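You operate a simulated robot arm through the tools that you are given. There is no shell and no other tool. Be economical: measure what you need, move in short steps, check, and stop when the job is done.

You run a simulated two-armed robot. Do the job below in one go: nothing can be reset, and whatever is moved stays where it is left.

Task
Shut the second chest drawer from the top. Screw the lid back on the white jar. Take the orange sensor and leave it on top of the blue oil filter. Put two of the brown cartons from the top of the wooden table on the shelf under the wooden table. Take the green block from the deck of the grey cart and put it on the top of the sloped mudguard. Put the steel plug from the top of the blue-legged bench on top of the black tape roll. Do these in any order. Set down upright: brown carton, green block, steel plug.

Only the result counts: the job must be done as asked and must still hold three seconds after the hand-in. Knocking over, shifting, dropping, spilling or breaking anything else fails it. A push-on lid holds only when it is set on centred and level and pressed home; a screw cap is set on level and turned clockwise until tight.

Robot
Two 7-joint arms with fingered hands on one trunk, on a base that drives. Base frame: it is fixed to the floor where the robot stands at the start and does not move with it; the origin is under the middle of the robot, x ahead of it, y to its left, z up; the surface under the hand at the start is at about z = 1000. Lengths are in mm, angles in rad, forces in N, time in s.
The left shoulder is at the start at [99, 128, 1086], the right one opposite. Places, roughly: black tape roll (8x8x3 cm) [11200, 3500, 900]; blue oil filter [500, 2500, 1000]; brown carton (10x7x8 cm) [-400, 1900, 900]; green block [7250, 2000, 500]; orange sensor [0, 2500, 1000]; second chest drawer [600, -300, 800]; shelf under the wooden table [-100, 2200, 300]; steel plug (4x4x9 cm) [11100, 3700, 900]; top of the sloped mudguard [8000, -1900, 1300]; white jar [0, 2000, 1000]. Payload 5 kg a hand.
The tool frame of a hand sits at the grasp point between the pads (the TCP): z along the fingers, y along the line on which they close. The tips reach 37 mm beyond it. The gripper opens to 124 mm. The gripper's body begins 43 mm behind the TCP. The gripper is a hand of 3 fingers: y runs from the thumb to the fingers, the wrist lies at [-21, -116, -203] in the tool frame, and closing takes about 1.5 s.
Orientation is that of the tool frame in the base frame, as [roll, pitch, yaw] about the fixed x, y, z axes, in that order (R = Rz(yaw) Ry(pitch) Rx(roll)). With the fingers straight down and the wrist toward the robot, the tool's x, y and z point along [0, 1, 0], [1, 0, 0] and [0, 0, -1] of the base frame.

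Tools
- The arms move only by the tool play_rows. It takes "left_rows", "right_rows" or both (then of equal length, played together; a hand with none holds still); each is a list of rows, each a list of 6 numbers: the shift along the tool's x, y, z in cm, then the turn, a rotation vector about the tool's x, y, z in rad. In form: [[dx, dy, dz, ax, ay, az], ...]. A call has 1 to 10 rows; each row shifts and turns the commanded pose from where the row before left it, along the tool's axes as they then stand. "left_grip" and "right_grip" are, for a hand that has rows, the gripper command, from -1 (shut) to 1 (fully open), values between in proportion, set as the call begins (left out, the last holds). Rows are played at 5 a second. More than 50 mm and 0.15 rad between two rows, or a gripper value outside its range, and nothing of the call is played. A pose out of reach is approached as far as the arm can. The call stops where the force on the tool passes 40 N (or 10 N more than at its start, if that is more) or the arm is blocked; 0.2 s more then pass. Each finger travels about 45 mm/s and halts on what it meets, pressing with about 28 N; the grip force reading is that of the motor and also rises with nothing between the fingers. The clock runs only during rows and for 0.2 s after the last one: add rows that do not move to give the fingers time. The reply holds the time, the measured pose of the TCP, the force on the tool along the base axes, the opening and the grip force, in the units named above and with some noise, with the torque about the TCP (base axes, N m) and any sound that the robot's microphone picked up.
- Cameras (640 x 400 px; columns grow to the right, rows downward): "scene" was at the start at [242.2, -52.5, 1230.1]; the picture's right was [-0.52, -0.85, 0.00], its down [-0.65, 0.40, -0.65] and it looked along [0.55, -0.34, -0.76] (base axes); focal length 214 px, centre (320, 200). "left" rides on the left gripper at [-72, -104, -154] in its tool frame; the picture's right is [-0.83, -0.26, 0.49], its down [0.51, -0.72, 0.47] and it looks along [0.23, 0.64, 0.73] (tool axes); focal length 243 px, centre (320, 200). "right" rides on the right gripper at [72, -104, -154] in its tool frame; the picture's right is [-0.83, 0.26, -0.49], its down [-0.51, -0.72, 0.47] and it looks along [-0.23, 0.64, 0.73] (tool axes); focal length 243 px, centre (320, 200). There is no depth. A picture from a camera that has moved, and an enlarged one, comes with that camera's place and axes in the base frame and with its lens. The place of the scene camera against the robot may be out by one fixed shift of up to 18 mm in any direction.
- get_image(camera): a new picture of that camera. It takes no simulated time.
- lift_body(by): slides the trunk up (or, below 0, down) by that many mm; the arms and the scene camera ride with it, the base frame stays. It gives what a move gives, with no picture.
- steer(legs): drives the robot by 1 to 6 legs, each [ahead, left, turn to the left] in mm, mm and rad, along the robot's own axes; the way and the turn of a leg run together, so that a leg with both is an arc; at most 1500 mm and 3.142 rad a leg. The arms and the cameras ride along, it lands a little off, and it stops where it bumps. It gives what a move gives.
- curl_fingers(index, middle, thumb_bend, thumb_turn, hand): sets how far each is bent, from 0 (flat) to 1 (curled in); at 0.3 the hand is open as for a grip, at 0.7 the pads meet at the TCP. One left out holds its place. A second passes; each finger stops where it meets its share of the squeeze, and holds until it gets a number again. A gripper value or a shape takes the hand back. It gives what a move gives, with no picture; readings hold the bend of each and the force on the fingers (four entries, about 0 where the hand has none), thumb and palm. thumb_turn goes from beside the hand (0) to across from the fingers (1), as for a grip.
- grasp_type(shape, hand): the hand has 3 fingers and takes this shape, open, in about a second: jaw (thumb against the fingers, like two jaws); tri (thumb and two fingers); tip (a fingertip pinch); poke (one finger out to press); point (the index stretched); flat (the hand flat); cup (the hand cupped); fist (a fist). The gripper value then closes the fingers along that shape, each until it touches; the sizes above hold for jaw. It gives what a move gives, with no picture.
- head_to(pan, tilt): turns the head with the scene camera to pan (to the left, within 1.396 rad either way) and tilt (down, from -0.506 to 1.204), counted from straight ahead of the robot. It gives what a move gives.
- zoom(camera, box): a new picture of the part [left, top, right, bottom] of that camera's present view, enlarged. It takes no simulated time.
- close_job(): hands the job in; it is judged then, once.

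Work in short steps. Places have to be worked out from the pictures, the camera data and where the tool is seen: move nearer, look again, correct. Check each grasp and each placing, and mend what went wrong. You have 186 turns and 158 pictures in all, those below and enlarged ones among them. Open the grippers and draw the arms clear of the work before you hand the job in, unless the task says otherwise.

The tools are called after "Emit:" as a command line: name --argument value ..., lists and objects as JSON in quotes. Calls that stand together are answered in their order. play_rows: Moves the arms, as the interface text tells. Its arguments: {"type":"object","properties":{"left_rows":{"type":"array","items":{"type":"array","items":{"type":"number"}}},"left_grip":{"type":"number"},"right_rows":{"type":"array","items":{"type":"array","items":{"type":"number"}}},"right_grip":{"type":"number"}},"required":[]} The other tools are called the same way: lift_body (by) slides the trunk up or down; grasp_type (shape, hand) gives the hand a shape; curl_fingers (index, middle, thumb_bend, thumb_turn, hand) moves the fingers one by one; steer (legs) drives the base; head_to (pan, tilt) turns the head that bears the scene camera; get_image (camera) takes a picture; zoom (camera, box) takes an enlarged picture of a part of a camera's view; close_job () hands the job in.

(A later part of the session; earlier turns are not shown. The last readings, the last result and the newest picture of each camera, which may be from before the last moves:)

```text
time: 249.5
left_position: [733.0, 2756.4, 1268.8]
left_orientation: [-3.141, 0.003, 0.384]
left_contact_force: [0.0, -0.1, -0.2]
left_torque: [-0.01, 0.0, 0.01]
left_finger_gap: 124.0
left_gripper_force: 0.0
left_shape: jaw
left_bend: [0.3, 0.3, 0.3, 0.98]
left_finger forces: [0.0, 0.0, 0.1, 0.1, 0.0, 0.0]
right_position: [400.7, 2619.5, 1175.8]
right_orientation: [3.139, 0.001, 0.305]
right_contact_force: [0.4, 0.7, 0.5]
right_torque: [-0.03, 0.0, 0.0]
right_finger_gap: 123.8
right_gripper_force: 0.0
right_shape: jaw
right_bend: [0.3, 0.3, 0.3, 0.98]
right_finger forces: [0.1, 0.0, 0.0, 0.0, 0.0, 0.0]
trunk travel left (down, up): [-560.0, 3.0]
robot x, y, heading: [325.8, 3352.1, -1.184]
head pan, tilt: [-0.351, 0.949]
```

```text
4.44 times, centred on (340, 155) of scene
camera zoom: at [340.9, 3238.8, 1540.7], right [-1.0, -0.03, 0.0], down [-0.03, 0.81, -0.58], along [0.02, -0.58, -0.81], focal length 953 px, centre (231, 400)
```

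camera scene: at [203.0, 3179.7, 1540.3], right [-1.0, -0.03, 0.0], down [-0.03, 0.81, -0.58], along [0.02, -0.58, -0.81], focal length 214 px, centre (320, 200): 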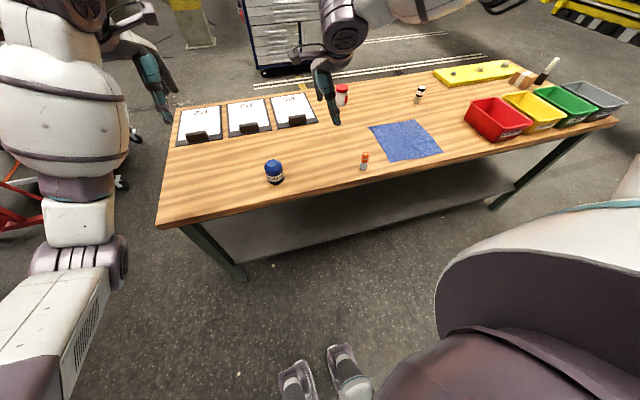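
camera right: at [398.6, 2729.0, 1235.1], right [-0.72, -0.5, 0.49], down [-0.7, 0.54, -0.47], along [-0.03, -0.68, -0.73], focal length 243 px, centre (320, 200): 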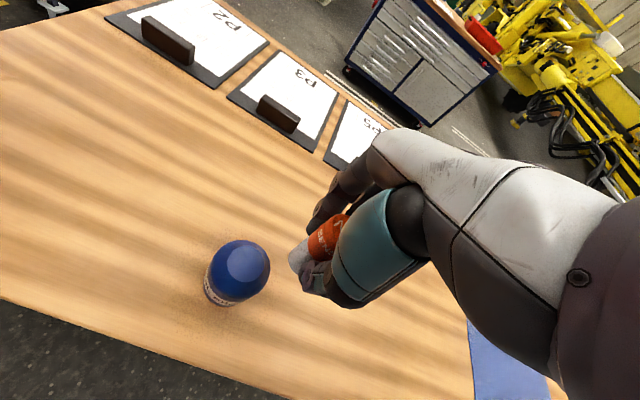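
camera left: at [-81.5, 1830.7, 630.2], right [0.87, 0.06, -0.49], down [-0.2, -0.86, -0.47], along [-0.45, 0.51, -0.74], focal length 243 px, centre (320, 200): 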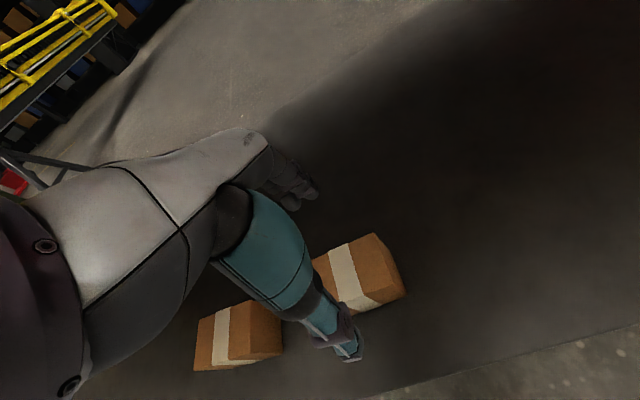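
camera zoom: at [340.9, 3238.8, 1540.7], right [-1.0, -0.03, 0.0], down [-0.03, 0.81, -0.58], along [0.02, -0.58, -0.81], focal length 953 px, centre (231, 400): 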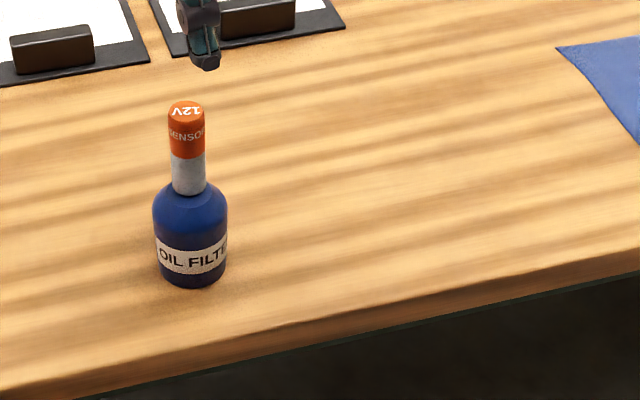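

Sensor stands on the filter. Next I return through the passage the same way (backwards), then look east toward the grey cart.

Emit:
steer --legs '[[-300, 0, 0], [0, 630, -0.01], [1300, 0, 0], [1300, 0, 0]]'

Emit:
head_to --pan 0.3 --tilt 0.35

Emit:
get_image --camera "scene"

```text
time: 269.4
left_position: [2136.0, 844.4, 1267.9]
left_orientation: [-3.137, 0.004, 0.356]
left_contact_force: [0.1, -0.3, -0.6]
left_torque: [-0.01, 0.02, 0.0]
left_finger_gap: 123.9
left_gripper_force: 0.1
left_shape: jaw
left_bend: [0.3, 0.3, 0.3, 0.98]
left_finger forces: [0.0, 0.1, 0.1, 0.0, 0.0, 0.0]
right_position: [1798.7, 715.9, 1176.6]
right_orientation: [3.139, -0.001, 0.275]
right_contact_force: [-0.8, -0.4, 0.6]
right_torque: [0.02, 0.03, 0.0]
right_finger_gap: 123.8
right_gripper_force: 0.1
right_shape: jaw
right_bend: [0.3, 0.3, 0.3, 0.98]
right_finger forces: [0.1, 0.0, 0.1, 0.0, 0.1, 0.0]
trunk travel left (down, up): [-560.0, 3.0]
robot x, y, heading: [1745.8, 1448.8, -1.212]
head pan, tilt: [-0.351, 0.949]
```

```text
time: 270.5
left_position: [2134.7, 843.1, 1266.5]
left_orientation: [-3.136, 0.004, 0.357]
left_contact_force: [0.5, -0.1, 0.4]
left_torque: [-0.02, 0.01, 0.01]
left_finger_gap: 123.8
left_gripper_force: 0.2
left_shape: jaw
left_bend: [0.3, 0.3, 0.3, 0.98]
left_finger forces: [0.0, 0.1, 0.0, 0.0, 0.0, 0.0]
right_position: [1799.2, 716.5, 1173.6]
right_orientation: [3.141, -0.001, 0.276]
right_contact_force: [-0.6, -0.9, 0.2]
right_torque: [0.02, 0.0, -0.04]
right_finger_gap: 123.8
right_gripper_force: 0.0
right_shape: jaw
right_bend: [0.3, 0.3, 0.3, 0.98]
right_finger forces: [0.1, 0.1, 0.1, 0.0, 0.1, 0.0]
trunk travel left (down, up): [-560.0, 3.0]
robot x, y, heading: [1744.8, 1448.4, -1.211]
head pan, tilt: [0.3, 0.351]
```

```text
52 pictures are left
camera scene: at [1813.4, 1334.0, 1591.5], right [-0.79, -0.61, 0.0], down [-0.21, 0.27, -0.94], along [0.57, -0.74, -0.34], focal length 214 px, centre (320, 200)
```

scene: 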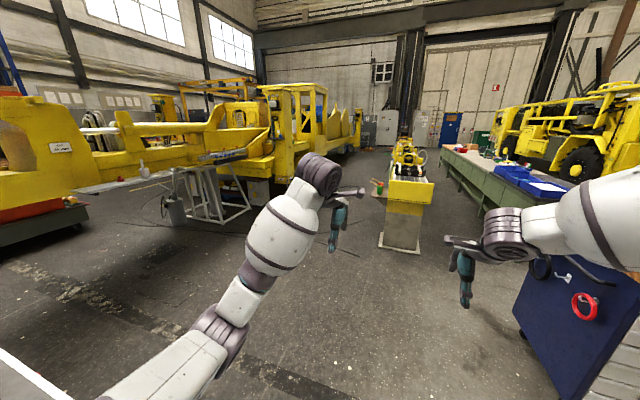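

I drive clear of the white cart, turn to face east and look.

Emit:
steer --legs '[[700, 0, 0], [0, 0, 1.21]]'

Emit:
head_to --pan 0.1 --tilt 0.2

Emit:
get_image --camera "scene"

```text
time: 277.2
left_position: [2694.4, 953.5, 1267.5]
left_orientation: [-3.134, 0.005, 1.566]
left_contact_force: [0.7, 0.5, 0.4]
left_torque: [0.01, -0.03, -0.04]
left_finger_gap: 123.7
left_gripper_force: 0.0
left_shape: jaw
left_bend: [0.3, 0.3, 0.3, 0.98]
left_finger forces: [0.0, 0.0, 0.0, 0.0, 0.0, 0.0]
right_position: [2695.6, 594.6, 1175.6]
right_orientation: [3.14, 0.001, 1.486]
right_contact_force: [-0.4, -0.6, 0.3]
right_torque: [0.02, -0.01, 0.03]
right_finger_gap: 123.9
right_gripper_force: 0.1
right_shape: jaw
right_bend: [0.3, 0.3, 0.3, 0.98]
right_finger forces: [0.0, 0.1, 0.0, 0.0, 0.0, 0.0]
trunk travel left (down, up): [-560.0, 3.0]
robot x, y, heading: [1987.8, 807.0, -0.001]
head pan, tilt: [0.3, 0.351]
```

```text
time: 278.0
left_position: [2693.9, 953.7, 1267.6]
left_orientation: [-3.137, 0.003, 1.564]
left_contact_force: [-0.5, 0.7, 0.3]
left_torque: [0.02, 0.03, -0.01]
left_finger_gap: 123.6
left_gripper_force: 0.1
left_shape: jaw
left_bend: [0.3, 0.3, 0.3, 0.98]
left_finger forces: [0.0, 0.0, 0.0, 0.0, 0.1, 0.0]
right_position: [2695.3, 594.7, 1175.0]
right_orientation: [3.141, -0.002, 1.488]
right_contact_force: [-0.3, -0.9, 0.3]
right_torque: [0.0, 0.01, 0.01]
right_finger_gap: 123.5
right_gripper_force: 0.0
right_shape: jaw
right_bend: [0.3, 0.3, 0.3, 0.98]
right_finger forces: [0.0, 0.0, 0.0, 0.0, 0.0, 0.1]
trunk travel left (down, up): [-560.0, 3.0]
robot x, y, heading: [1991.2, 804.6, -0.003]
head pan, tilt: [0.099, 0.201]
```

```text
51 pictures are left
camera scene: at [2113.0, 802.3, 1605.6], right [0.1, -1.0, 0.0], down [-0.2, -0.02, -0.98], along [0.98, 0.09, -0.2], focal length 214 px, centre (320, 200)
```

scene: 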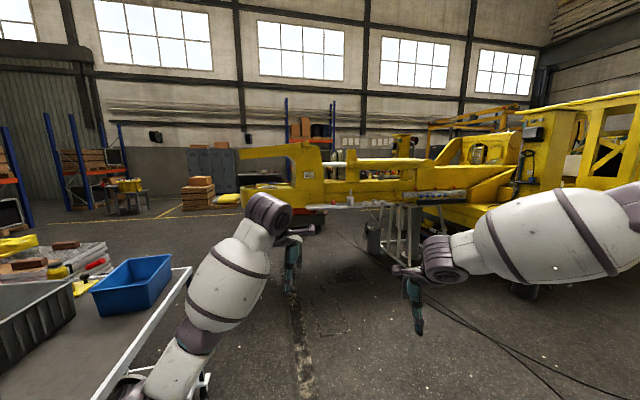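

The floor toward the yellow machine is free. I drive east-north-east to about (5500,1440) and look for the grey cart.

Emit:
steer --legs '[[0, 0, 0.18], [1200, 0, 0], [1200, 0, 0], [1150, 0, 0]]'

Emit:
head_to --pan 0.05 --tilt 0.5

Emit:
get_image --camera "scene"

```text
time: 288.7
left_position: [4710.5, 1394.8, 1269.4]
left_orientation: [-3.14, 0.003, 1.724]
left_contact_force: [-1.7, 2.3, 0.6]
left_torque: [-0.23, -0.15, 0.06]
left_finger_gap: 123.4
left_gripper_force: 0.0
left_shape: jaw
left_bend: [0.3, 0.3, 0.3, 0.98]
left_finger forces: [2.1, 0.0, 0.1, 0.0, 0.0, 1.0]
right_position: [4765.2, 1040.2, 1175.4]
right_orientation: [3.141, 0.0, 1.641]
right_contact_force: [-25.5, -9.7, 10.6]
right_torque: [0.1, -1.47, -1.01]
right_finger_gap: 122.4
right_gripper_force: 0.1
right_shape: jaw
right_bend: [0.31, 0.34, 0.3, 0.98]
right_finger forces: [1.2, 26.4, 0.0, 0.0, 0.0, 0.0]
trunk travel left (down, up): [-560.0, 3.0]
robot x, y, heading: [4040.0, 1137.2, 0.153]
head pan, tilt: [0.099, 0.201]
stopped in leg 3: the force on the tool passed its limit at 65 N (the readings are from after the stop); the commanded pose is now the measured one
```

```text
time: 289.5
left_position: [4707.3, 1393.7, 1268.3]
left_orientation: [-3.138, 0.004, 1.723]
left_contact_force: [-1.3, 4.4, -1.1]
left_torque: [-0.32, -0.07, 0.18]
left_finger_gap: 123.7
left_gripper_force: 0.1
left_shape: jaw
left_bend: [0.3, 0.3, 0.3, 0.98]
left_finger forces: [3.5, 0.0, 0.0, 0.0, 0.1, 1.4]
right_position: [4764.3, 1039.8, 1175.9]
right_orientation: [3.139, 0.0, 1.641]
right_contact_force: [-15.1, -7.1, -0.6]
right_torque: [0.16, -0.29, -0.69]
right_finger_gap: 122.7
right_gripper_force: 0.0
right_shape: jaw
right_bend: [0.31, 0.34, 0.3, 0.98]
right_finger forces: [0.7, 15.6, 0.0, 0.0, 0.0, 0.0]
trunk travel left (down, up): [-560.0, 3.0]
robot x, y, heading: [4042.2, 1134.4, 0.149]
head pan, tilt: [0.051, 0.499]
```

```text
50 pictures are left
camera scene: at [4154.3, 1147.9, 1578.1], right [0.2, -0.98, 0.0], down [-0.47, -0.1, -0.88], along [0.86, 0.18, -0.48], focal length 214 px, centre (320, 200)
```

scene: 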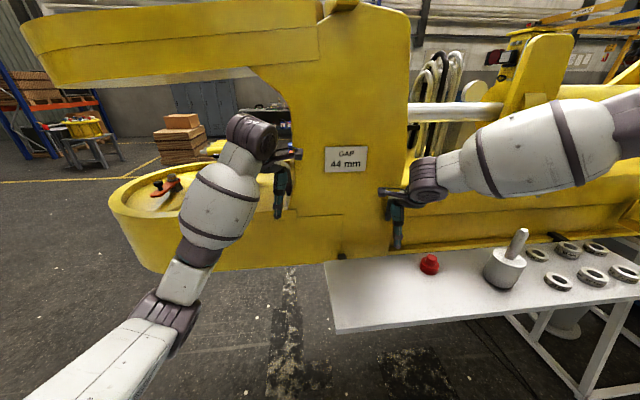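

The hands ran into the large yellow press frame (fixed machinery). I back straight out and look again.

Emit:
steer --legs '[[-700, 0, 0]]'

Emit:
head_to --pan 0.1 --tilt 0.3

Emit:
get_image --camera "scene"

```text
time: 293.3
left_position: [4029.6, 1289.3, 1266.2]
left_orientation: [-3.134, 0.004, 1.727]
left_contact_force: [-0.8, -0.1, 0.3]
left_torque: [-0.03, 0.02, -0.01]
left_finger_gap: 123.8
left_gripper_force: 0.0
left_shape: jaw
left_bend: [0.3, 0.3, 0.3, 0.98]
left_finger forces: [0.0, 0.0, 0.0, 0.0, 0.0, 0.0]
right_position: [4087.9, 934.7, 1173.5]
right_orientation: [-3.139, -0.001, 1.646]
right_contact_force: [0.8, 1.0, 0.5]
right_torque: [0.01, 0.03, 0.02]
right_finger_gap: 123.8
right_gripper_force: 0.1
right_shape: jaw
right_bend: [0.3, 0.3, 0.3, 0.98]
right_finger forces: [0.0, 0.0, 0.1, 0.0, 0.0, 0.0]
trunk travel left (down, up): [-560.0, 3.0]
robot x, y, heading: [3356.5, 1031.3, 0.157]
head pan, tilt: [0.051, 0.499]
```

```text
time: 294.0
left_position: [4028.5, 1290.3, 1268.5]
left_orientation: [-3.137, 0.003, 1.726]
left_contact_force: [0.1, -0.4, 0.5]
left_torque: [0.01, 0.03, -0.02]
left_finger_gap: 123.9
left_gripper_force: 0.1
left_shape: jaw
left_bend: [0.3, 0.3, 0.3, 0.98]
left_finger forces: [0.0, 0.1, 0.0, 0.0, 0.0, 0.1]
right_position: [4085.7, 936.1, 1175.2]
right_orientation: [-3.141, 0.0, 1.645]
right_contact_force: [0.5, 0.0, 0.0]
right_torque: [0.03, -0.02, 0.01]
right_finger_gap: 123.5
right_gripper_force: 0.1
right_shape: jaw
right_bend: [0.3, 0.3, 0.3, 0.98]
right_finger forces: [0.1, 0.0, 0.0, 0.0, 0.0, 0.1]
trunk travel left (down, up): [-560.0, 3.0]
robot x, y, heading: [3357.9, 1034.6, 0.159]
head pan, tilt: [0.099, 0.3]
```

```text
49 pictures are left
camera scene: at [3477.2, 1047.1, 1596.2], right [0.25, -0.97, 0.0], down [-0.29, -0.07, -0.96], along [0.92, 0.24, -0.3], focal length 214 px, centre (320, 200)
```

scene: 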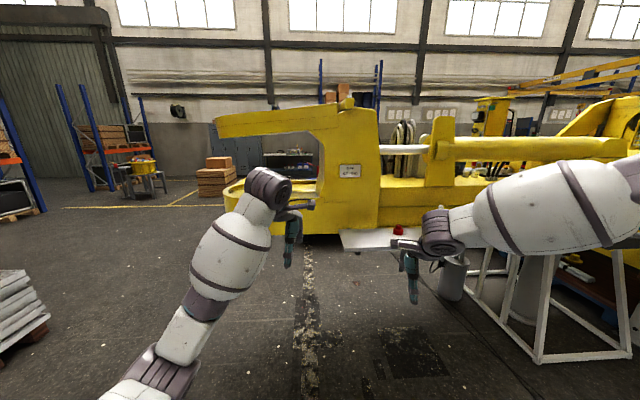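

The machine looks undisturbed; the grey cart must be behind it. I go around its north end: corridor y≈2900.

Emit:
steer --legs '[[300, 0, 0], [0, 0, 1.07], [1300, 0, 0], [630, 0, 0]]'

Emit:
head_to --pan -0.95 --tilt 0.3

Emit:
get_image --camera "scene"

```text
time: 308.0
left_position: [4391.7, 3614.3, 1268.6]
left_orientation: [-3.14, 0.004, 2.801]
left_contact_force: [-0.4, -0.8, -0.8]
left_torque: [0.0, 0.02, 0.0]
left_finger_gap: 123.7
left_gripper_force: 0.1
left_shape: jaw
left_bend: [0.3, 0.3, 0.3, 0.98]
left_finger forces: [0.1, 0.0, 0.1, 0.0, 0.1, 0.0]
right_position: [4731.6, 3496.2, 1176.7]
right_orientation: [3.141, -0.001, 2.723]
right_contact_force: [-0.1, -0.6, 0.0]
right_torque: [-0.01, 0.03, -0.06]
right_finger_gap: 123.6
right_gripper_force: 0.1
right_shape: jaw
right_bend: [0.3, 0.3, 0.3, 0.98]
right_finger forces: [0.0, 0.0, 0.1, 0.0, 0.1, 0.1]
trunk travel left (down, up): [-560.0, 3.0]
robot x, y, heading: [4302.8, 2901.3, 1.23]
head pan, tilt: [0.099, 0.3]
```

```text
time: 309.3
left_position: [4393.2, 3615.9, 1267.3]
left_orientation: [-3.137, 0.003, 2.802]
left_contact_force: [-0.2, 0.6, -0.2]
left_torque: [-0.02, 0.03, 0.02]
left_finger_gap: 124.0
left_gripper_force: 0.1
left_shape: jaw
left_bend: [0.3, 0.3, 0.3, 0.98]
left_finger forces: [0.0, 0.0, 0.0, 0.0, 0.0, 0.0]
right_position: [4731.9, 3497.0, 1175.3]
right_orientation: [3.14, 0.0, 2.719]
right_contact_force: [0.2, -0.4, 0.5]
right_torque: [-0.02, 0.02, 0.02]
right_finger_gap: 124.0
right_gripper_force: 0.1
right_shape: jaw
right_bend: [0.3, 0.3, 0.3, 0.98]
right_finger forces: [0.0, 0.1, 0.1, 0.0, 0.1, 0.0]
trunk travel left (down, up): [-560.0, 3.0]
robot x, y, heading: [4302.5, 2902.6, 1.231]
head pan, tilt: [-0.949, 0.3]
```

```text
48 pictures are left
camera scene: at [4400.3, 2945.0, 1596.3], right [0.28, -0.96, 0.0], down [-0.28, -0.08, -0.96], along [0.92, 0.27, -0.3], focal length 214 px, centre (320, 200)
```

scene: 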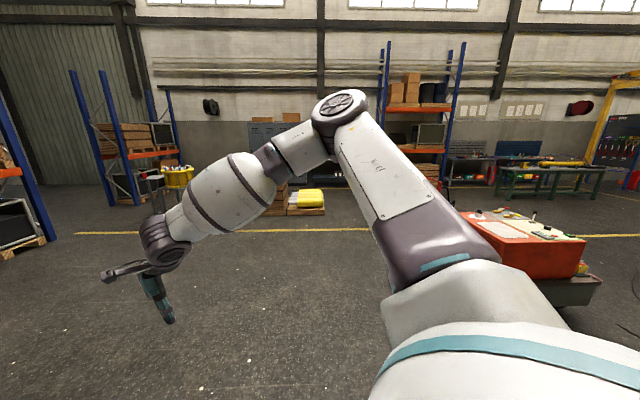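

I see a low grey cart with a red box to the southeast. I turn east and drive closer along the corridor.

Emit:
steer --legs '[[0, 0, -1.23], [1300, 0, 0]]'

Emit:
head_to --pan -0.5 --tilt 0.45

Emit:
get_image --camera "scene"

```text
time: 318.9
left_position: [6288.4, 3095.0, 1268.2]
left_orientation: [-3.139, 0.004, 1.595]
left_contact_force: [-0.4, -0.3, -0.5]
left_torque: [0.0, -0.02, 0.02]
left_finger_gap: 123.6
left_gripper_force: 0.0
left_shape: jaw
left_bend: [0.3, 0.3, 0.3, 0.98]
left_finger forces: [0.0, 0.0, 0.0, 0.0, 0.0, 0.1]
right_position: [6299.3, 2736.4, 1175.4]
right_orientation: [3.141, -0.001, 1.517]
right_contact_force: [-0.3, -0.4, -0.7]
right_torque: [-0.01, 0.01, 0.0]
right_finger_gap: 123.8
right_gripper_force: 0.1
right_shape: jaw
right_bend: [0.3, 0.3, 0.3, 0.98]
right_finger forces: [0.0, 0.0, 0.1, 0.0, 0.0, 0.0]
trunk travel left (down, up): [-560.0, 3.0]
robot x, y, heading: [5590.1, 2927.4, 0.024]
head pan, tilt: [-0.949, 0.3]
```

```text
time: 319.8
left_position: [6289.3, 3095.2, 1269.3]
left_orientation: [-3.137, 0.003, 1.595]
left_contact_force: [-0.2, -0.4, 0.0]
left_torque: [0.02, 0.01, 0.02]
left_finger_gap: 124.0
left_gripper_force: 0.0
left_shape: jaw
left_bend: [0.3, 0.3, 0.3, 0.98]
left_finger forces: [0.0, 0.1, 0.0, 0.0, 0.0, 0.0]
right_position: [6300.5, 2737.2, 1175.0]
right_orientation: [-3.141, -0.001, 1.518]
right_contact_force: [-0.3, 0.7, -0.6]
right_torque: [0.03, 0.02, 0.02]
right_finger_gap: 123.7
right_gripper_force: 0.1
right_shape: jaw
right_bend: [0.3, 0.3, 0.3, 0.98]
right_finger forces: [0.0, 0.1, 0.0, 0.0, 0.0, 0.0]
trunk travel left (down, up): [-560.0, 3.0]
robot x, y, heading: [5587.7, 2927.8, 0.026]
head pan, tilt: [-0.499, 0.45]
```

```text
47 pictures are left
camera scene: at [5701.8, 2872.2, 1582.3], right [-0.46, -0.89, 0.0], down [-0.39, 0.2, -0.9], along [0.8, -0.41, -0.44], focal length 214 px, centre (320, 200)
```

scene: 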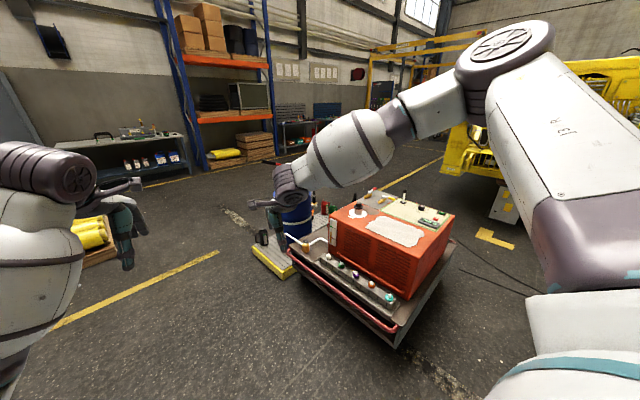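

I zoom on the cart's deck.

Emit:
zoom --camera "scene" --box '[270, 180, 470, 350]'

```text
2.35 times, centred on (370, 265) of scene
camera zoom: at [5701.8, 2872.2, 1582.3], right [-0.46, -0.89, 0.0], down [-0.39, 0.2, -0.9], along [0.8, -0.41, -0.44], focal length 505 px, centre (202, 47)
```

zoom: 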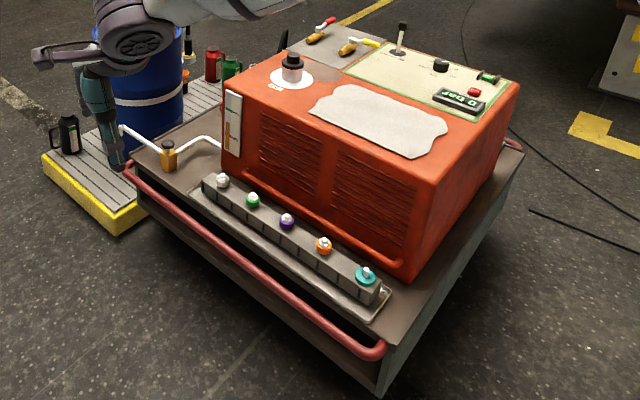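

No block visible on this side; it should be on the far (east) side of the deck. I drive along the north side to look from there.

Emit:
steer --legs '[[800, 250, 0], [750, 100, 0]]'

Emit:
head_to --pan -1.39 --tilt 0.6

Emit:
get_image --camera "scene"

```text
time: 327.9
left_position: [7822.1, 3530.2, 1269.3]
left_orientation: [-3.139, 0.004, 1.627]
left_contact_force: [0.7, 0.5, -0.1]
left_torque: [-0.03, 0.01, 0.03]
left_finger_gap: 123.5
left_gripper_force: 0.1
left_shape: jaw
left_bend: [0.3, 0.3, 0.3, 0.98]
left_finger forces: [0.0, 0.0, 0.1, 0.1, 0.0, 0.0]
right_position: [7846.2, 3172.6, 1176.9]
right_orientation: [3.141, 0.0, 1.548]
right_contact_force: [0.1, 0.0, 0.6]
right_torque: [0.0, -0.03, -0.01]
right_finger_gap: 123.8
right_gripper_force: 0.1
right_shape: jaw
right_bend: [0.3, 0.3, 0.3, 0.98]
right_finger forces: [0.1, 0.1, 0.1, 0.1, 0.1, 0.0]
trunk travel left (down, up): [-560.0, 3.0]
robot x, y, heading: [7131.9, 3334.3, 0.059]
head pan, tilt: [-0.499, 0.45]
```

```text
time: 329.1
left_position: [7824.1, 3529.3, 1267.6]
left_orientation: [-3.138, 0.003, 1.628]
left_contact_force: [0.2, -0.3, 0.0]
left_torque: [0.0, -0.02, 0.0]
left_finger_gap: 124.0
left_gripper_force: 0.0
left_shape: jaw
left_bend: [0.3, 0.3, 0.3, 0.98]
left_finger forces: [0.1, 0.0, 0.1, 0.0, 0.0, 0.0]
right_position: [7845.2, 3172.4, 1175.0]
right_orientation: [-3.141, -0.001, 1.549]
right_contact_force: [-0.4, 0.9, 0.1]
right_torque: [0.0, -0.02, 0.01]
right_finger_gap: 124.2
right_gripper_force: 0.0
right_shape: jaw
right_bend: [0.3, 0.3, 0.3, 0.98]
right_finger forces: [0.0, 0.0, 0.0, 0.0, 0.0, 0.0]
trunk travel left (down, up): [-560.0, 3.0]
robot x, y, heading: [7130.4, 3338.2, 0.058]
head pan, tilt: [-1.389, 0.6]
```

```text
45 pictures are left
camera scene: at [7181.4, 3241.7, 1568.9], right [-0.97, -0.24, 0.0], down [-0.13, 0.55, -0.83], along [0.2, -0.8, -0.56], focal length 214 px, centre (320, 200)
```

scene: 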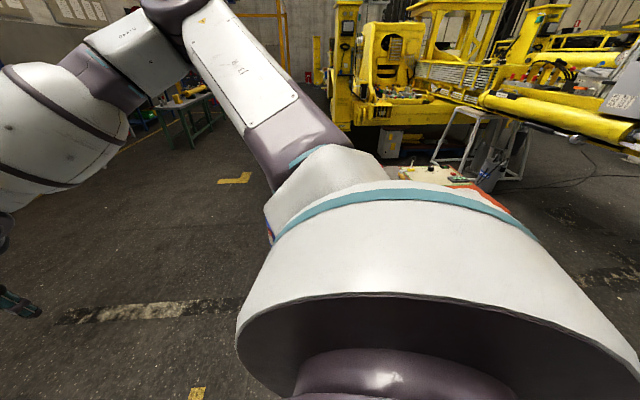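

My shoulder blocks the view. I turn the robot to face south.

Emit:
steer --legs '[[0, 0, -1.5]]'

Emit:
head_to --pan 0 --tilt 0.7

Emit:
get_image --camera "scene"

```text
time: 333.1
left_position: [7381.9, 2664.0, 1267.3]
left_orientation: [-3.138, 0.004, 0.148]
left_contact_force: [0.0, 0.6, 0.0]
left_torque: [-0.01, -0.01, -0.05]
left_finger_gap: 123.3
left_gripper_force: 0.0
left_shape: jaw
left_bend: [0.3, 0.3, 0.3, 0.98]
left_finger forces: [0.0, 0.0, 0.1, 0.0, 0.0, 0.1]
right_position: [7029.4, 2608.9, 1174.8]
right_orientation: [3.141, 0.001, 0.067]
right_contact_force: [0.2, -0.7, 0.2]
right_torque: [0.01, 0.02, 0.0]
right_finger_gap: 123.8
right_gripper_force: 0.1
right_shape: jaw
right_bend: [0.3, 0.3, 0.3, 0.98]
right_finger forces: [0.0, 0.1, 0.1, 0.0, 0.1, 0.0]
trunk travel left (down, up): [-560.0, 3.0]
robot x, y, heading: [7132.4, 3339.4, -1.419]
head pan, tilt: [-1.389, 0.6]
```

```text
time: 334.7
left_position: [7383.2, 2663.4, 1267.9]
left_orientation: [-3.138, 0.005, 0.147]
left_contact_force: [0.8, -1.0, -0.4]
left_torque: [-0.01, -0.03, 0.01]
left_finger_gap: 123.8
left_gripper_force: 0.1
left_shape: jaw
left_bend: [0.3, 0.3, 0.3, 0.98]
left_finger forces: [0.0, 0.0, 0.0, 0.0, 0.0, 0.0]
right_position: [7029.9, 2608.4, 1174.7]
right_orientation: [-3.141, 0.0, 0.065]
right_contact_force: [-0.1, -0.6, -0.6]
right_torque: [0.02, -0.01, -0.03]
right_finger_gap: 123.7
right_gripper_force: 0.0
right_shape: jaw
right_bend: [0.3, 0.3, 0.3, 0.98]
right_finger forces: [0.0, 0.0, 0.0, 0.1, 0.0, 0.1]
trunk travel left (down, up): [-560.0, 3.0]
robot x, y, heading: [7127.8, 3335.1, -1.418]
head pan, tilt: [0.0, 0.7]
```

```text
44 pictures are left
camera scene: at [7145.7, 3209.8, 1560.2], right [-0.99, -0.15, 0.0], down [-0.09, 0.64, -0.77], along [0.11, -0.76, -0.64], focal length 214 px, centre (320, 200)
```

scene: 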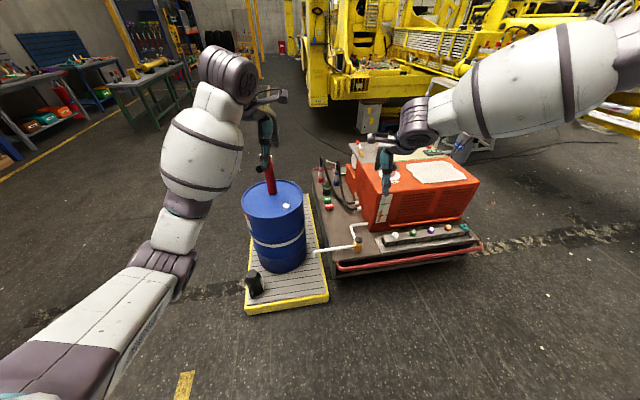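

Items sit on the deck between the red box and the drum. I zoom there.

Emit:
zoom --camera "scene" --box '[250, 130, 400, 260]'

```text
3.08 times, centred on (325, 195) of scene
camera zoom: at [7145.7, 3209.8, 1560.2], right [-0.99, -0.15, 0.0], down [-0.09, 0.64, -0.77], along [0.11, -0.76, -0.64], focal length 660 px, centre (305, 215)
```

zoom: 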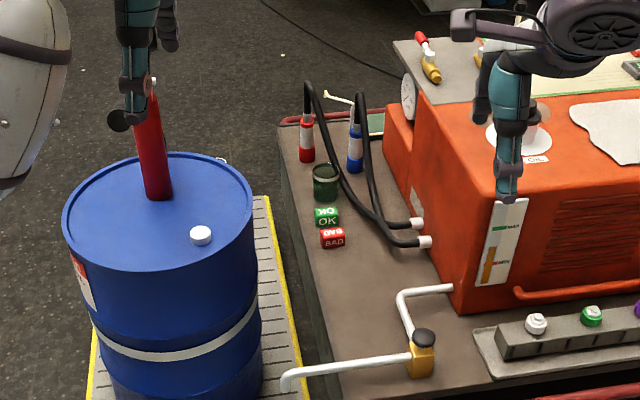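

The green "OK" block is at ≈(7271,1985,z≈530), beside a red BAD block; the drum stands north of it. I'll reach it from the southeast: drive around the drum's east side.

Emit:
steer --legs '[[0, 0, 1.418], [1400, 0, 0], [0, -1050, 0], [0, -1050, 0], [0, 0, 1.57]]'

Emit:
head_to --pan 0.75 --tilt 0.5

Emit:
get_image --camera "scene"

```text
time: 367.6
left_position: [8376.8, 1878.6, 1267.5]
left_orientation: [-3.138, 0.003, -3.14]
left_contact_force: [0.9, -0.4, -0.3]
left_torque: [0.01, 0.0, -0.01]
left_finger_gap: 123.9
left_gripper_force: 0.0
left_shape: jaw
left_bend: [0.3, 0.3, 0.3, 0.98]
left_finger forces: [0.1, 0.1, 0.0, 0.1, 0.1, 0.1]
right_position: [8736.5, 1883.2, 1175.7]
right_orientation: [-3.141, 0.0, 3.065]
right_contact_force: [-0.1, -0.6, 0.0]
right_torque: [0.02, 0.01, -0.02]
right_finger_gap: 123.6
right_gripper_force: 0.1
right_shape: jaw
right_bend: [0.3, 0.3, 0.3, 0.98]
right_finger forces: [0.0, 0.1, 0.0, 0.1, 0.1, 0.0]
trunk travel left (down, up): [-560.0, 3.0]
robot x, y, heading: [8530.2, 1176.8, 1.571]
head pan, tilt: [0.0, 0.7]
```

```text
time: 368.7
left_position: [8377.1, 1878.5, 1267.9]
left_orientation: [-3.137, 0.003, -3.14]
left_contact_force: [0.1, 0.6, 0.4]
left_torque: [0.01, 0.01, 0.03]
left_finger_gap: 123.4
left_gripper_force: 0.2
left_shape: jaw
left_bend: [0.3, 0.3, 0.3, 0.98]
left_finger forces: [0.0, 0.0, 0.0, 0.0, 0.1, 0.0]
right_position: [8734.9, 1883.0, 1175.3]
right_orientation: [3.141, 0.0, 3.064]
right_contact_force: [-0.4, -0.2, -0.5]
right_torque: [0.03, -0.03, -0.03]
right_finger_gap: 123.8
right_gripper_force: 0.0
right_shape: jaw
right_bend: [0.3, 0.3, 0.3, 0.98]
right_finger forces: [0.1, 0.0, 0.1, 0.0, 0.1, 0.0]
trunk travel left (down, up): [-560.0, 3.0]
robot x, y, heading: [8532.2, 1174.0, 1.573]
head pan, tilt: [0.75, 0.499]
```

```text
42 pictures are left
camera scene: at [8467.7, 1262.1, 1577.9], right [0.73, 0.68, 0.0], down [0.33, -0.35, -0.88], along [-0.6, 0.64, -0.48], focal length 214 px, centre (320, 200)
```

scene: 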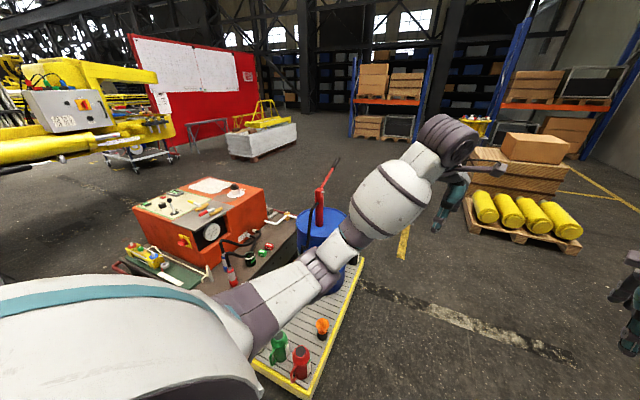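

The spill tray extends south to y≈1460, the cart corner is at ≈(7290,1513). I back off a little and strafe west to stand just south of the block at ≈(7430,1100).

Emit:
steer --legs '[[-90, 0, 0], [0, 550, 0], [0, 550, 0], [0, 0, -0.1]]'

Emit:
head_to --pan 0.3 --tilt 0.8

Emit:
get_image --camera "scene"

```text
time: 380.1
left_position: [7357.1, 1804.3, 1267.8]
left_orientation: [-3.136, 0.005, 3.037]
left_contact_force: [-0.4, 0.6, 0.0]
left_torque: [-0.02, -0.06, -0.02]
left_finger_gap: 123.5
left_gripper_force: 0.2
left_shape: jaw
left_bend: [0.3, 0.3, 0.3, 0.98]
left_finger forces: [0.0, 0.0, 0.0, 0.0, 0.0, 0.0]
right_position: [7712.7, 1768.0, 1175.0]
right_orientation: [-3.141, 0.002, 2.956]
right_contact_force: [-0.9, 0.5, 0.0]
right_torque: [-0.05, -0.03, 0.0]
right_finger_gap: 123.7
right_gripper_force: 0.1
right_shape: jaw
right_bend: [0.3, 0.3, 0.3, 0.98]
right_finger forces: [0.0, 0.0, 0.1, 0.0, 0.0, 0.1]
trunk travel left (down, up): [-560.0, 3.0]
robot x, y, heading: [7435.2, 1088.0, 1.468]
head pan, tilt: [0.75, 0.499]
```

```text
time: 381.0
left_position: [7358.4, 1803.7, 1269.4]
left_orientation: [-3.138, 0.002, 3.037]
left_contact_force: [-1.2, -1.0, 0.3]
left_torque: [0.03, 0.01, 0.0]
left_finger_gap: 123.9
left_gripper_force: 0.0
left_shape: jaw
left_bend: [0.3, 0.3, 0.3, 0.98]
left_finger forces: [0.1, 0.0, 0.1, 0.0, 0.0, 0.0]
right_position: [7715.7, 1768.3, 1174.8]
right_orientation: [-3.141, -0.002, 2.956]
right_contact_force: [0.0, 1.0, 0.0]
right_torque: [-0.01, 0.01, 0.03]
right_finger_gap: 123.8
right_gripper_force: 0.1
right_shape: jaw
right_bend: [0.3, 0.3, 0.3, 0.98]
right_finger forces: [0.0, 0.0, 0.1, 0.1, 0.1, 0.0]
trunk travel left (down, up): [-560.0, 3.0]
robot x, y, heading: [7436.1, 1090.7, 1.467]
head pan, tilt: [0.3, 0.799]
```

```text
41 pictures are left
camera scene: at [7423.9, 1186.6, 1552.0], right [0.98, 0.2, 0.0], down [0.14, -0.7, -0.7], along [-0.14, 0.68, -0.72], focal length 214 px, centre (320, 200)
```

scene: 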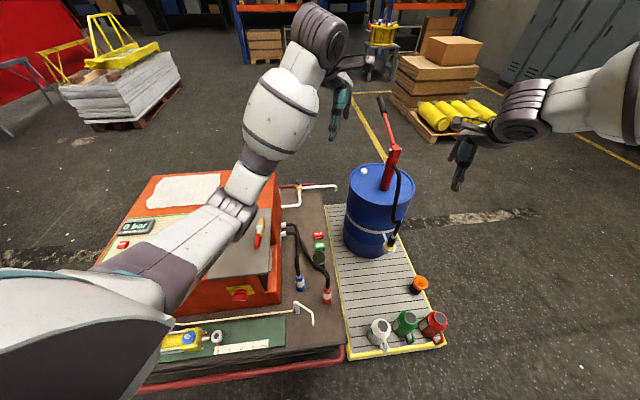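

Good view: the green block is between the red block and a dark can, ≈(7270,1870), top z≈435. I first move the right hand outward away from the drum, then lower the trunk 400 mm.

Emit:
play_rows --right_rows '[[-4, -2, 0, 0, 0, 0], [-4, -2, 0, 0, 0, 0], [-4, -2, 0, 0, 0, 0], [-4, -2, 0, 0, 0, 0], [-4, -2, 0, 0, 0, 0], [-4, -2, 0, 0, 0, 0]]'

Emit:
lift_body --by -330

Emit:
get_image --camera "scene"

Emit:
get_image --camera "left"

```text
time: 382.4
left_position: [7362.1, 1801.1, 1268.9]
left_orientation: [-3.139, 0.001, 3.036]
left_contact_force: [0.7, 0.1, -0.6]
left_torque: [0.02, 0.05, -0.02]
left_finger_gap: 123.6
left_gripper_force: 0.1
left_shape: jaw
left_bend: [0.3, 0.3, 0.3, 0.97]
left_finger forces: [0.0, 0.0, 0.0, 0.1, 0.0, 0.0]
right_position: [7931.8, 1602.3, 1174.2]
right_orientation: [3.14, -0.001, 2.959]
right_contact_force: [-0.5, 0.6, -0.7]
right_torque: [0.04, 0.03, 0.03]
right_finger_gap: 123.9
right_gripper_force: 0.0
right_shape: jaw
right_bend: [0.3, 0.3, 0.3, 0.98]
right_finger forces: [0.0, 0.0, 0.0, 0.1, 0.0, 0.1]
trunk travel left (down, up): [-560.0, 3.0]
robot x, y, heading: [7438.9, 1087.8, 1.47]
head pan, tilt: [0.3, 0.799]
```

```text
time: 385.7
left_position: [7360.6, 1800.0, 942.1]
left_orientation: [3.139, 0.0, 3.037]
left_contact_force: [-0.6, -0.2, -0.2]
left_torque: [0.02, -0.05, -0.05]
left_finger_gap: 123.8
left_gripper_force: 0.1
left_shape: jaw
left_bend: [0.3, 0.3, 0.3, 0.98]
left_finger forces: [0.1, 0.0, 0.0, 0.1, 0.0, 0.0]
right_position: [7932.7, 1602.5, 847.4]
right_orientation: [3.136, -0.003, 2.958]
right_contact_force: [0.1, -0.1, 0.7]
right_torque: [0.01, -0.01, -0.06]
right_finger_gap: 124.1
right_gripper_force: 0.1
right_shape: jaw
right_bend: [0.3, 0.3, 0.3, 0.98]
right_finger forces: [0.0, 0.1, 0.0, 0.1, 0.0, 0.0]
trunk travel left (down, up): [-230.0, 333.0]
robot x, y, heading: [7436.5, 1090.5, 1.469]
head pan, tilt: [0.3, 0.799]
```

```text
40 pictures are left
camera scene: at [7442.9, 1340.5, 1188.6], right [0.98, 0.2, 0.0], down [0.14, -0.7, -0.7], along [-0.14, 0.69, -0.71], focal length 214 px, centre (320, 200)
```

scene: 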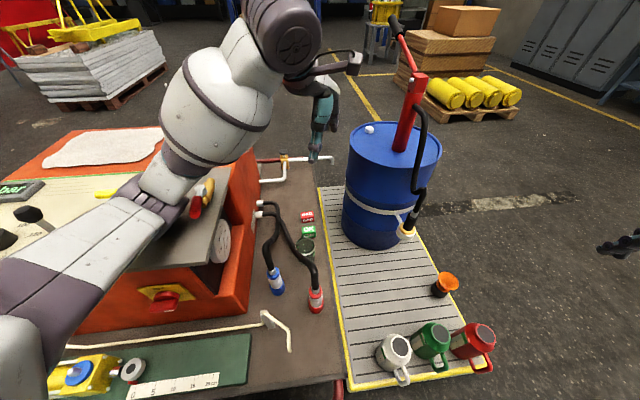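

```text
39 pictures are left
camera left: at [7422.6, 1687.9, 1093.4], right [0.8, -0.35, -0.49], down [-0.58, -0.66, -0.47], along [-0.16, 0.66, -0.73], focal length 243 px, centre (320, 200)
```

left: 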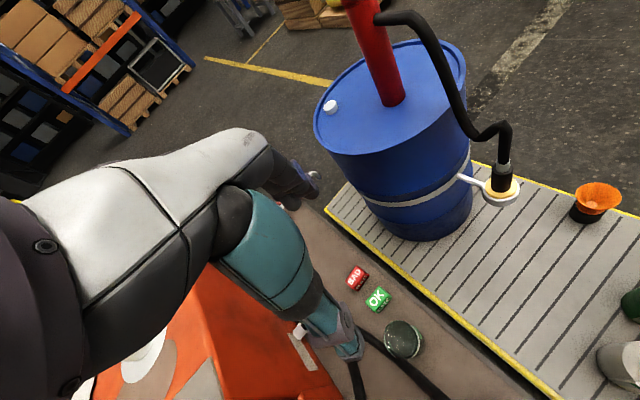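

The left elbow is near the red box, so I shift the robot 200 mm east while turning left 0.25 rad (the hand stays about in place), then look again.

Emit:
steer --legs '[[0, -200, 0.25]]'

Emit:
get_image --camera "left"

Emit:
get_image --camera "scene"

```text
time: 388.1
left_position: [7385.2, 1768.3, 937.4]
left_orientation: [-3.136, 0.004, -2.998]
left_contact_force: [0.1, 0.7, -0.9]
left_torque: [0.01, 0.02, 0.0]
left_finger_gap: 123.6
left_gripper_force: 0.0
left_shape: jaw
left_bend: [0.3, 0.3, 0.3, 0.98]
left_finger forces: [0.0, 0.1, 0.0, 0.0, 0.1, 0.1]
right_position: [7987.6, 1715.4, 844.3]
right_orientation: [-3.141, 0.001, -3.077]
right_contact_force: [0.4, -0.6, -0.2]
right_torque: [0.02, 0.01, -0.03]
right_finger_gap: 123.7
right_gripper_force: 0.1
right_shape: jaw
right_bend: [0.3, 0.3, 0.3, 0.98]
right_finger forces: [0.0, 0.1, 0.0, 0.0, 0.0, 0.0]
trunk travel left (down, up): [-230.0, 333.0]
robot x, y, heading: [7636.3, 1088.6, 1.716]
head pan, tilt: [0.3, 0.799]
```

```text
38 pictures are left
camera left: at [7472.7, 1674.0, 1089.4], right [0.86, -0.14, -0.49], down [-0.4, -0.79, -0.47], along [-0.32, 0.6, -0.74], focal length 243 px, centre (320, 200)
```

left: 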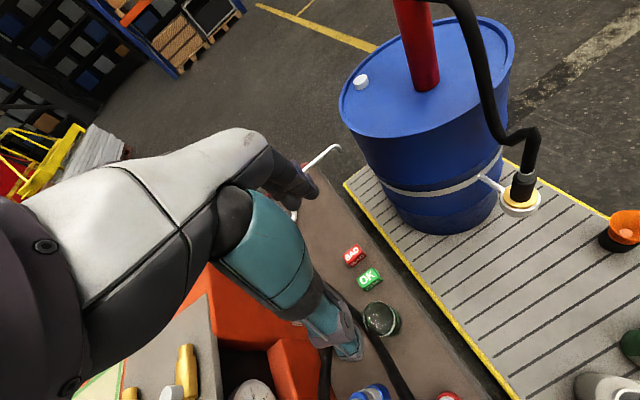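

```text
37 pictures are left
camera scene: at [7574.3, 1342.5, 1187.0], right [0.9, 0.43, 0.0], down [0.31, -0.65, -0.7], along [-0.3, 0.63, -0.72], focal length 214 px, centre (320, 200)
```

scene: 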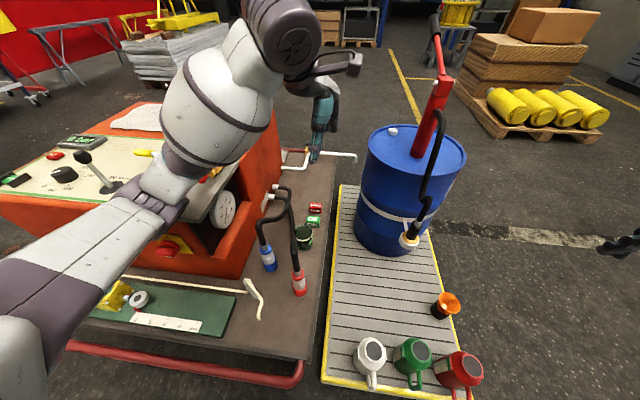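

Block top centre triangulates to ≈(7303,1868,475). I move the left hand above it and rotate ~100° ccw so the jaws close sideways, clear of the red block and the can.

Emit:
play_rows --left_rows '[[2.2, 3.7, 0, 0, 0, 0], [2.2, 3.7, 0, 0, 0, 0], [2.3, 3.7, 0, 0, 0, 0], [0, 0, 0, 0, 0, -0.15], [0, 0, 0, 0, 0, -0.15], [0, 0, 0, 0, 0, -0.15], [0, 0, 0, 0, 0, -0.15], [0, 0, 0, 0, 0, -0.15], [0, 0, 0, 0, 0, -0.15]]'

Emit:
play_rows --left_rows '[[0, 0, 2, 0, 0, -0.15], [0, 0, 2, 0, 0, -0.15], [0, 0, 2, 0, 0, -0.15], [0, 0, 2, 0, 0, -0.15], [0, 0, 2, 0, 0, -0.15], [0, 0, 2, 0, 0, -0.12]]'

Emit:
get_image --camera "left"

Emit:
get_image --camera "scene"

```text
time: 390.1
left_position: [7304.1, 1865.9, 937.9]
left_orientation: [-3.138, -0.001, -2.094]
left_contact_force: [0.7, -1.1, 1.2]
left_torque: [0.02, 0.01, -0.02]
left_finger_gap: 123.8
left_gripper_force: 0.1
left_shape: jaw
left_bend: [0.3, 0.3, 0.3, 0.97]
left_finger forces: [0.0, 0.0, 0.0, 0.0, 0.0, 0.0]
right_position: [7989.0, 1715.9, 846.2]
right_orientation: [3.14, -0.001, -3.078]
right_contact_force: [-0.1, 0.3, 0.3]
right_torque: [0.02, -0.01, 0.01]
right_finger_gap: 123.8
right_gripper_force: 0.1
right_shape: jaw
right_bend: [0.3, 0.3, 0.3, 0.98]
right_finger forces: [0.1, 0.1, 0.0, 0.1, 0.1, 0.0]
trunk travel left (down, up): [-230.0, 333.0]
robot x, y, heading: [7640.2, 1092.4, 1.713]
head pan, tilt: [0.3, 0.799]
```

```text
time: 391.5
left_position: [7305.0, 1866.4, 817.2]
left_orientation: [-3.14, -0.004, -1.228]
left_contact_force: [0.6, -0.2, 1.3]
left_torque: [-0.01, -0.04, -0.02]
left_finger_gap: 124.0
left_gripper_force: 0.1
left_shape: jaw
left_bend: [0.3, 0.3, 0.3, 0.97]
left_finger forces: [0.0, 0.0, 0.0, 0.1, 0.0, 0.0]
right_position: [7988.5, 1716.6, 844.0]
right_orientation: [-3.141, 0.0, -3.077]
right_contact_force: [0.0, -0.5, -0.5]
right_torque: [0.02, 0.0, 0.04]
right_finger_gap: 123.6
right_gripper_force: 0.1
right_shape: jaw
right_bend: [0.3, 0.3, 0.3, 0.98]
right_finger forces: [0.1, 0.1, 0.0, 0.0, 0.1, 0.0]
trunk travel left (down, up): [-230.0, 333.0]
robot x, y, heading: [7639.9, 1090.7, 1.718]
head pan, tilt: [0.3, 0.799]
```

```text
36 pictures are left
camera left: at [7378.4, 1969.6, 967.4], right [-0.03, 0.87, -0.5], down [0.85, -0.24, -0.47], along [-0.52, -0.44, -0.73], focal length 243 px, centre (320, 200)
```

left: 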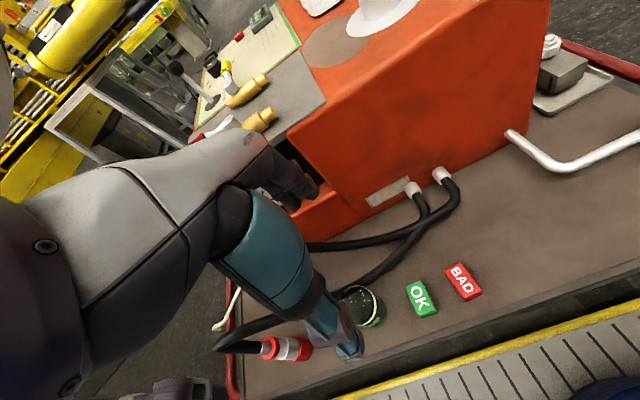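

```text
35 pictures are left
camera scene: at [7574.0, 1343.1, 1186.9], right [0.9, 0.43, 0.0], down [0.31, -0.65, -0.7], along [-0.3, 0.63, -0.72], focal length 214 px, centre (320, 200)
```

scene: 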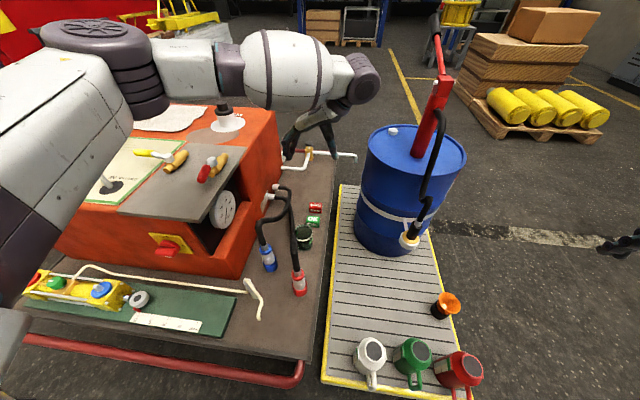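

The ccw twist swings the forearm over the red box, so it can't go down that way. The block is only ~34 mm along the row with ~40 mm gaps, so I'll grip along the row with a narrow opening: I rotate back and reposition.

Emit:
play_rows --left_rows '[[0, 0, -2, 0, 0, 0.15], [0, 0, -2, 0, 0, 0.15], [0, 0, -2, 0, 0, 0.15], [0, 0, -2, 0, 0, 0.15], [0, 0, -2, 0, 0, 0.15], [0, 0, -2, 0, 0, 0.15], [0, 0, 0, 0, 0, 0.15], [0, 0, 0, 0, 0, 0.15], [0, 0, 0, 0, 0, 0.15], [0, 0, 0, 0, 0, 0.15]]'

Emit:
play_rows --left_rows '[[0, 0, 0, 0, 0, 0.15], [0, 0, 3, 0, 0, 0], [0, 0, 4, 0, 0, 0], [0, 0, 4, 0, 0, 0], [0, 0, 4, 0, 0, 0], [0, 0, 4, 0, 0, 0]]' --left_grip 0.1

Emit:
get_image --camera "left"

Emit:
get_image --camera "scene"

```text
time: 393.7
left_position: [7303.8, 1866.4, 936.6]
left_orientation: [-3.137, 0.002, -2.731]
left_contact_force: [-0.5, 0.3, -0.7]
left_torque: [0.01, 0.0, -0.01]
left_finger_gap: 123.8
left_gripper_force: 0.0
left_shape: jaw
left_bend: [0.3, 0.3, 0.3, 0.97]
left_finger forces: [0.1, 0.0, 0.0, 0.0, 0.0, 0.0]
right_position: [7987.8, 1715.8, 845.1]
right_orientation: [3.141, 0.001, -3.077]
right_contact_force: [0.2, -0.1, -0.2]
right_torque: [0.02, -0.01, -0.01]
right_finger_gap: 123.8
right_gripper_force: 0.0
right_shape: jaw
right_bend: [0.3, 0.3, 0.3, 0.98]
right_finger forces: [0.1, 0.0, 0.0, 0.1, 0.0, 0.0]
trunk travel left (down, up): [-230.0, 333.0]
robot x, y, heading: [7639.1, 1089.1, 1.714]
head pan, tilt: [0.3, 0.799]
```

```text
time: 395.1
left_position: [7307.2, 1858.8, 770.3]
left_orientation: [3.116, -0.003, -2.874]
left_contact_force: [-0.3, -0.8, 0.1]
left_torque: [-0.02, 0.01, -0.01]
left_finger_gap: 68.4
left_gripper_force: 0.0
left_shape: jaw
left_bend: [0.74, 0.43, 0.67, 1.0]
left_finger forces: [0.1, 0.0, 0.0, 0.0, 0.0, 0.0]
right_position: [7994.4, 1706.4, 851.8]
right_orientation: [3.127, -0.009, -3.077]
right_contact_force: [0.5, 0.3, -0.2]
right_torque: [-0.02, -0.03, 0.02]
right_finger_gap: 123.8
right_gripper_force: 0.0
right_shape: jaw
right_bend: [0.3, 0.3, 0.3, 0.98]
right_finger forces: [0.0, 0.0, 0.1, 0.1, 0.1, 0.0]
trunk travel left (down, up): [-230.0, 333.0]
robot x, y, heading: [7638.6, 1091.8, 1.717]
head pan, tilt: [0.3, 0.799]
```

```text
34 pictures are left
camera left: at [7406.5, 1773.6, 919.0], right [0.87, -0.02, -0.5], down [-0.3, -0.82, -0.49], along [-0.4, 0.57, -0.72], focal length 243 px, centre (320, 200)
```

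left: 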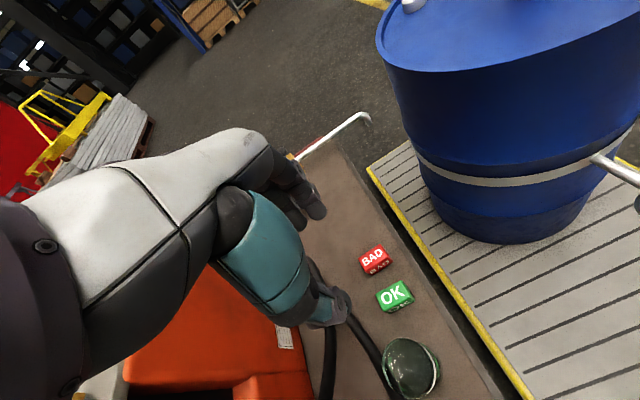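

```text
33 pictures are left
camera scene: at [7584.2, 1328.3, 1192.6], right [0.9, 0.43, 0.0], down [0.3, -0.64, -0.71], along [-0.31, 0.64, -0.71], focal length 214 px, centre (320, 200)
```

scene: 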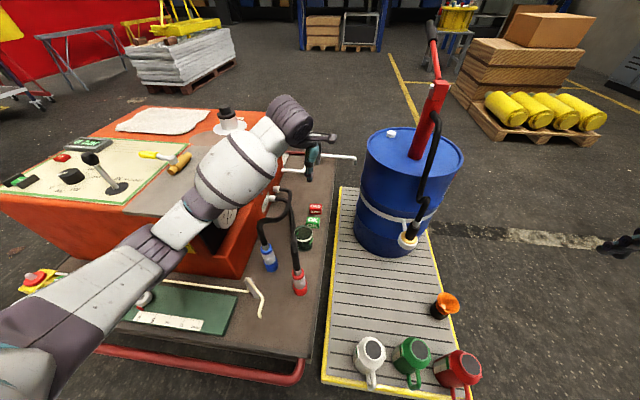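

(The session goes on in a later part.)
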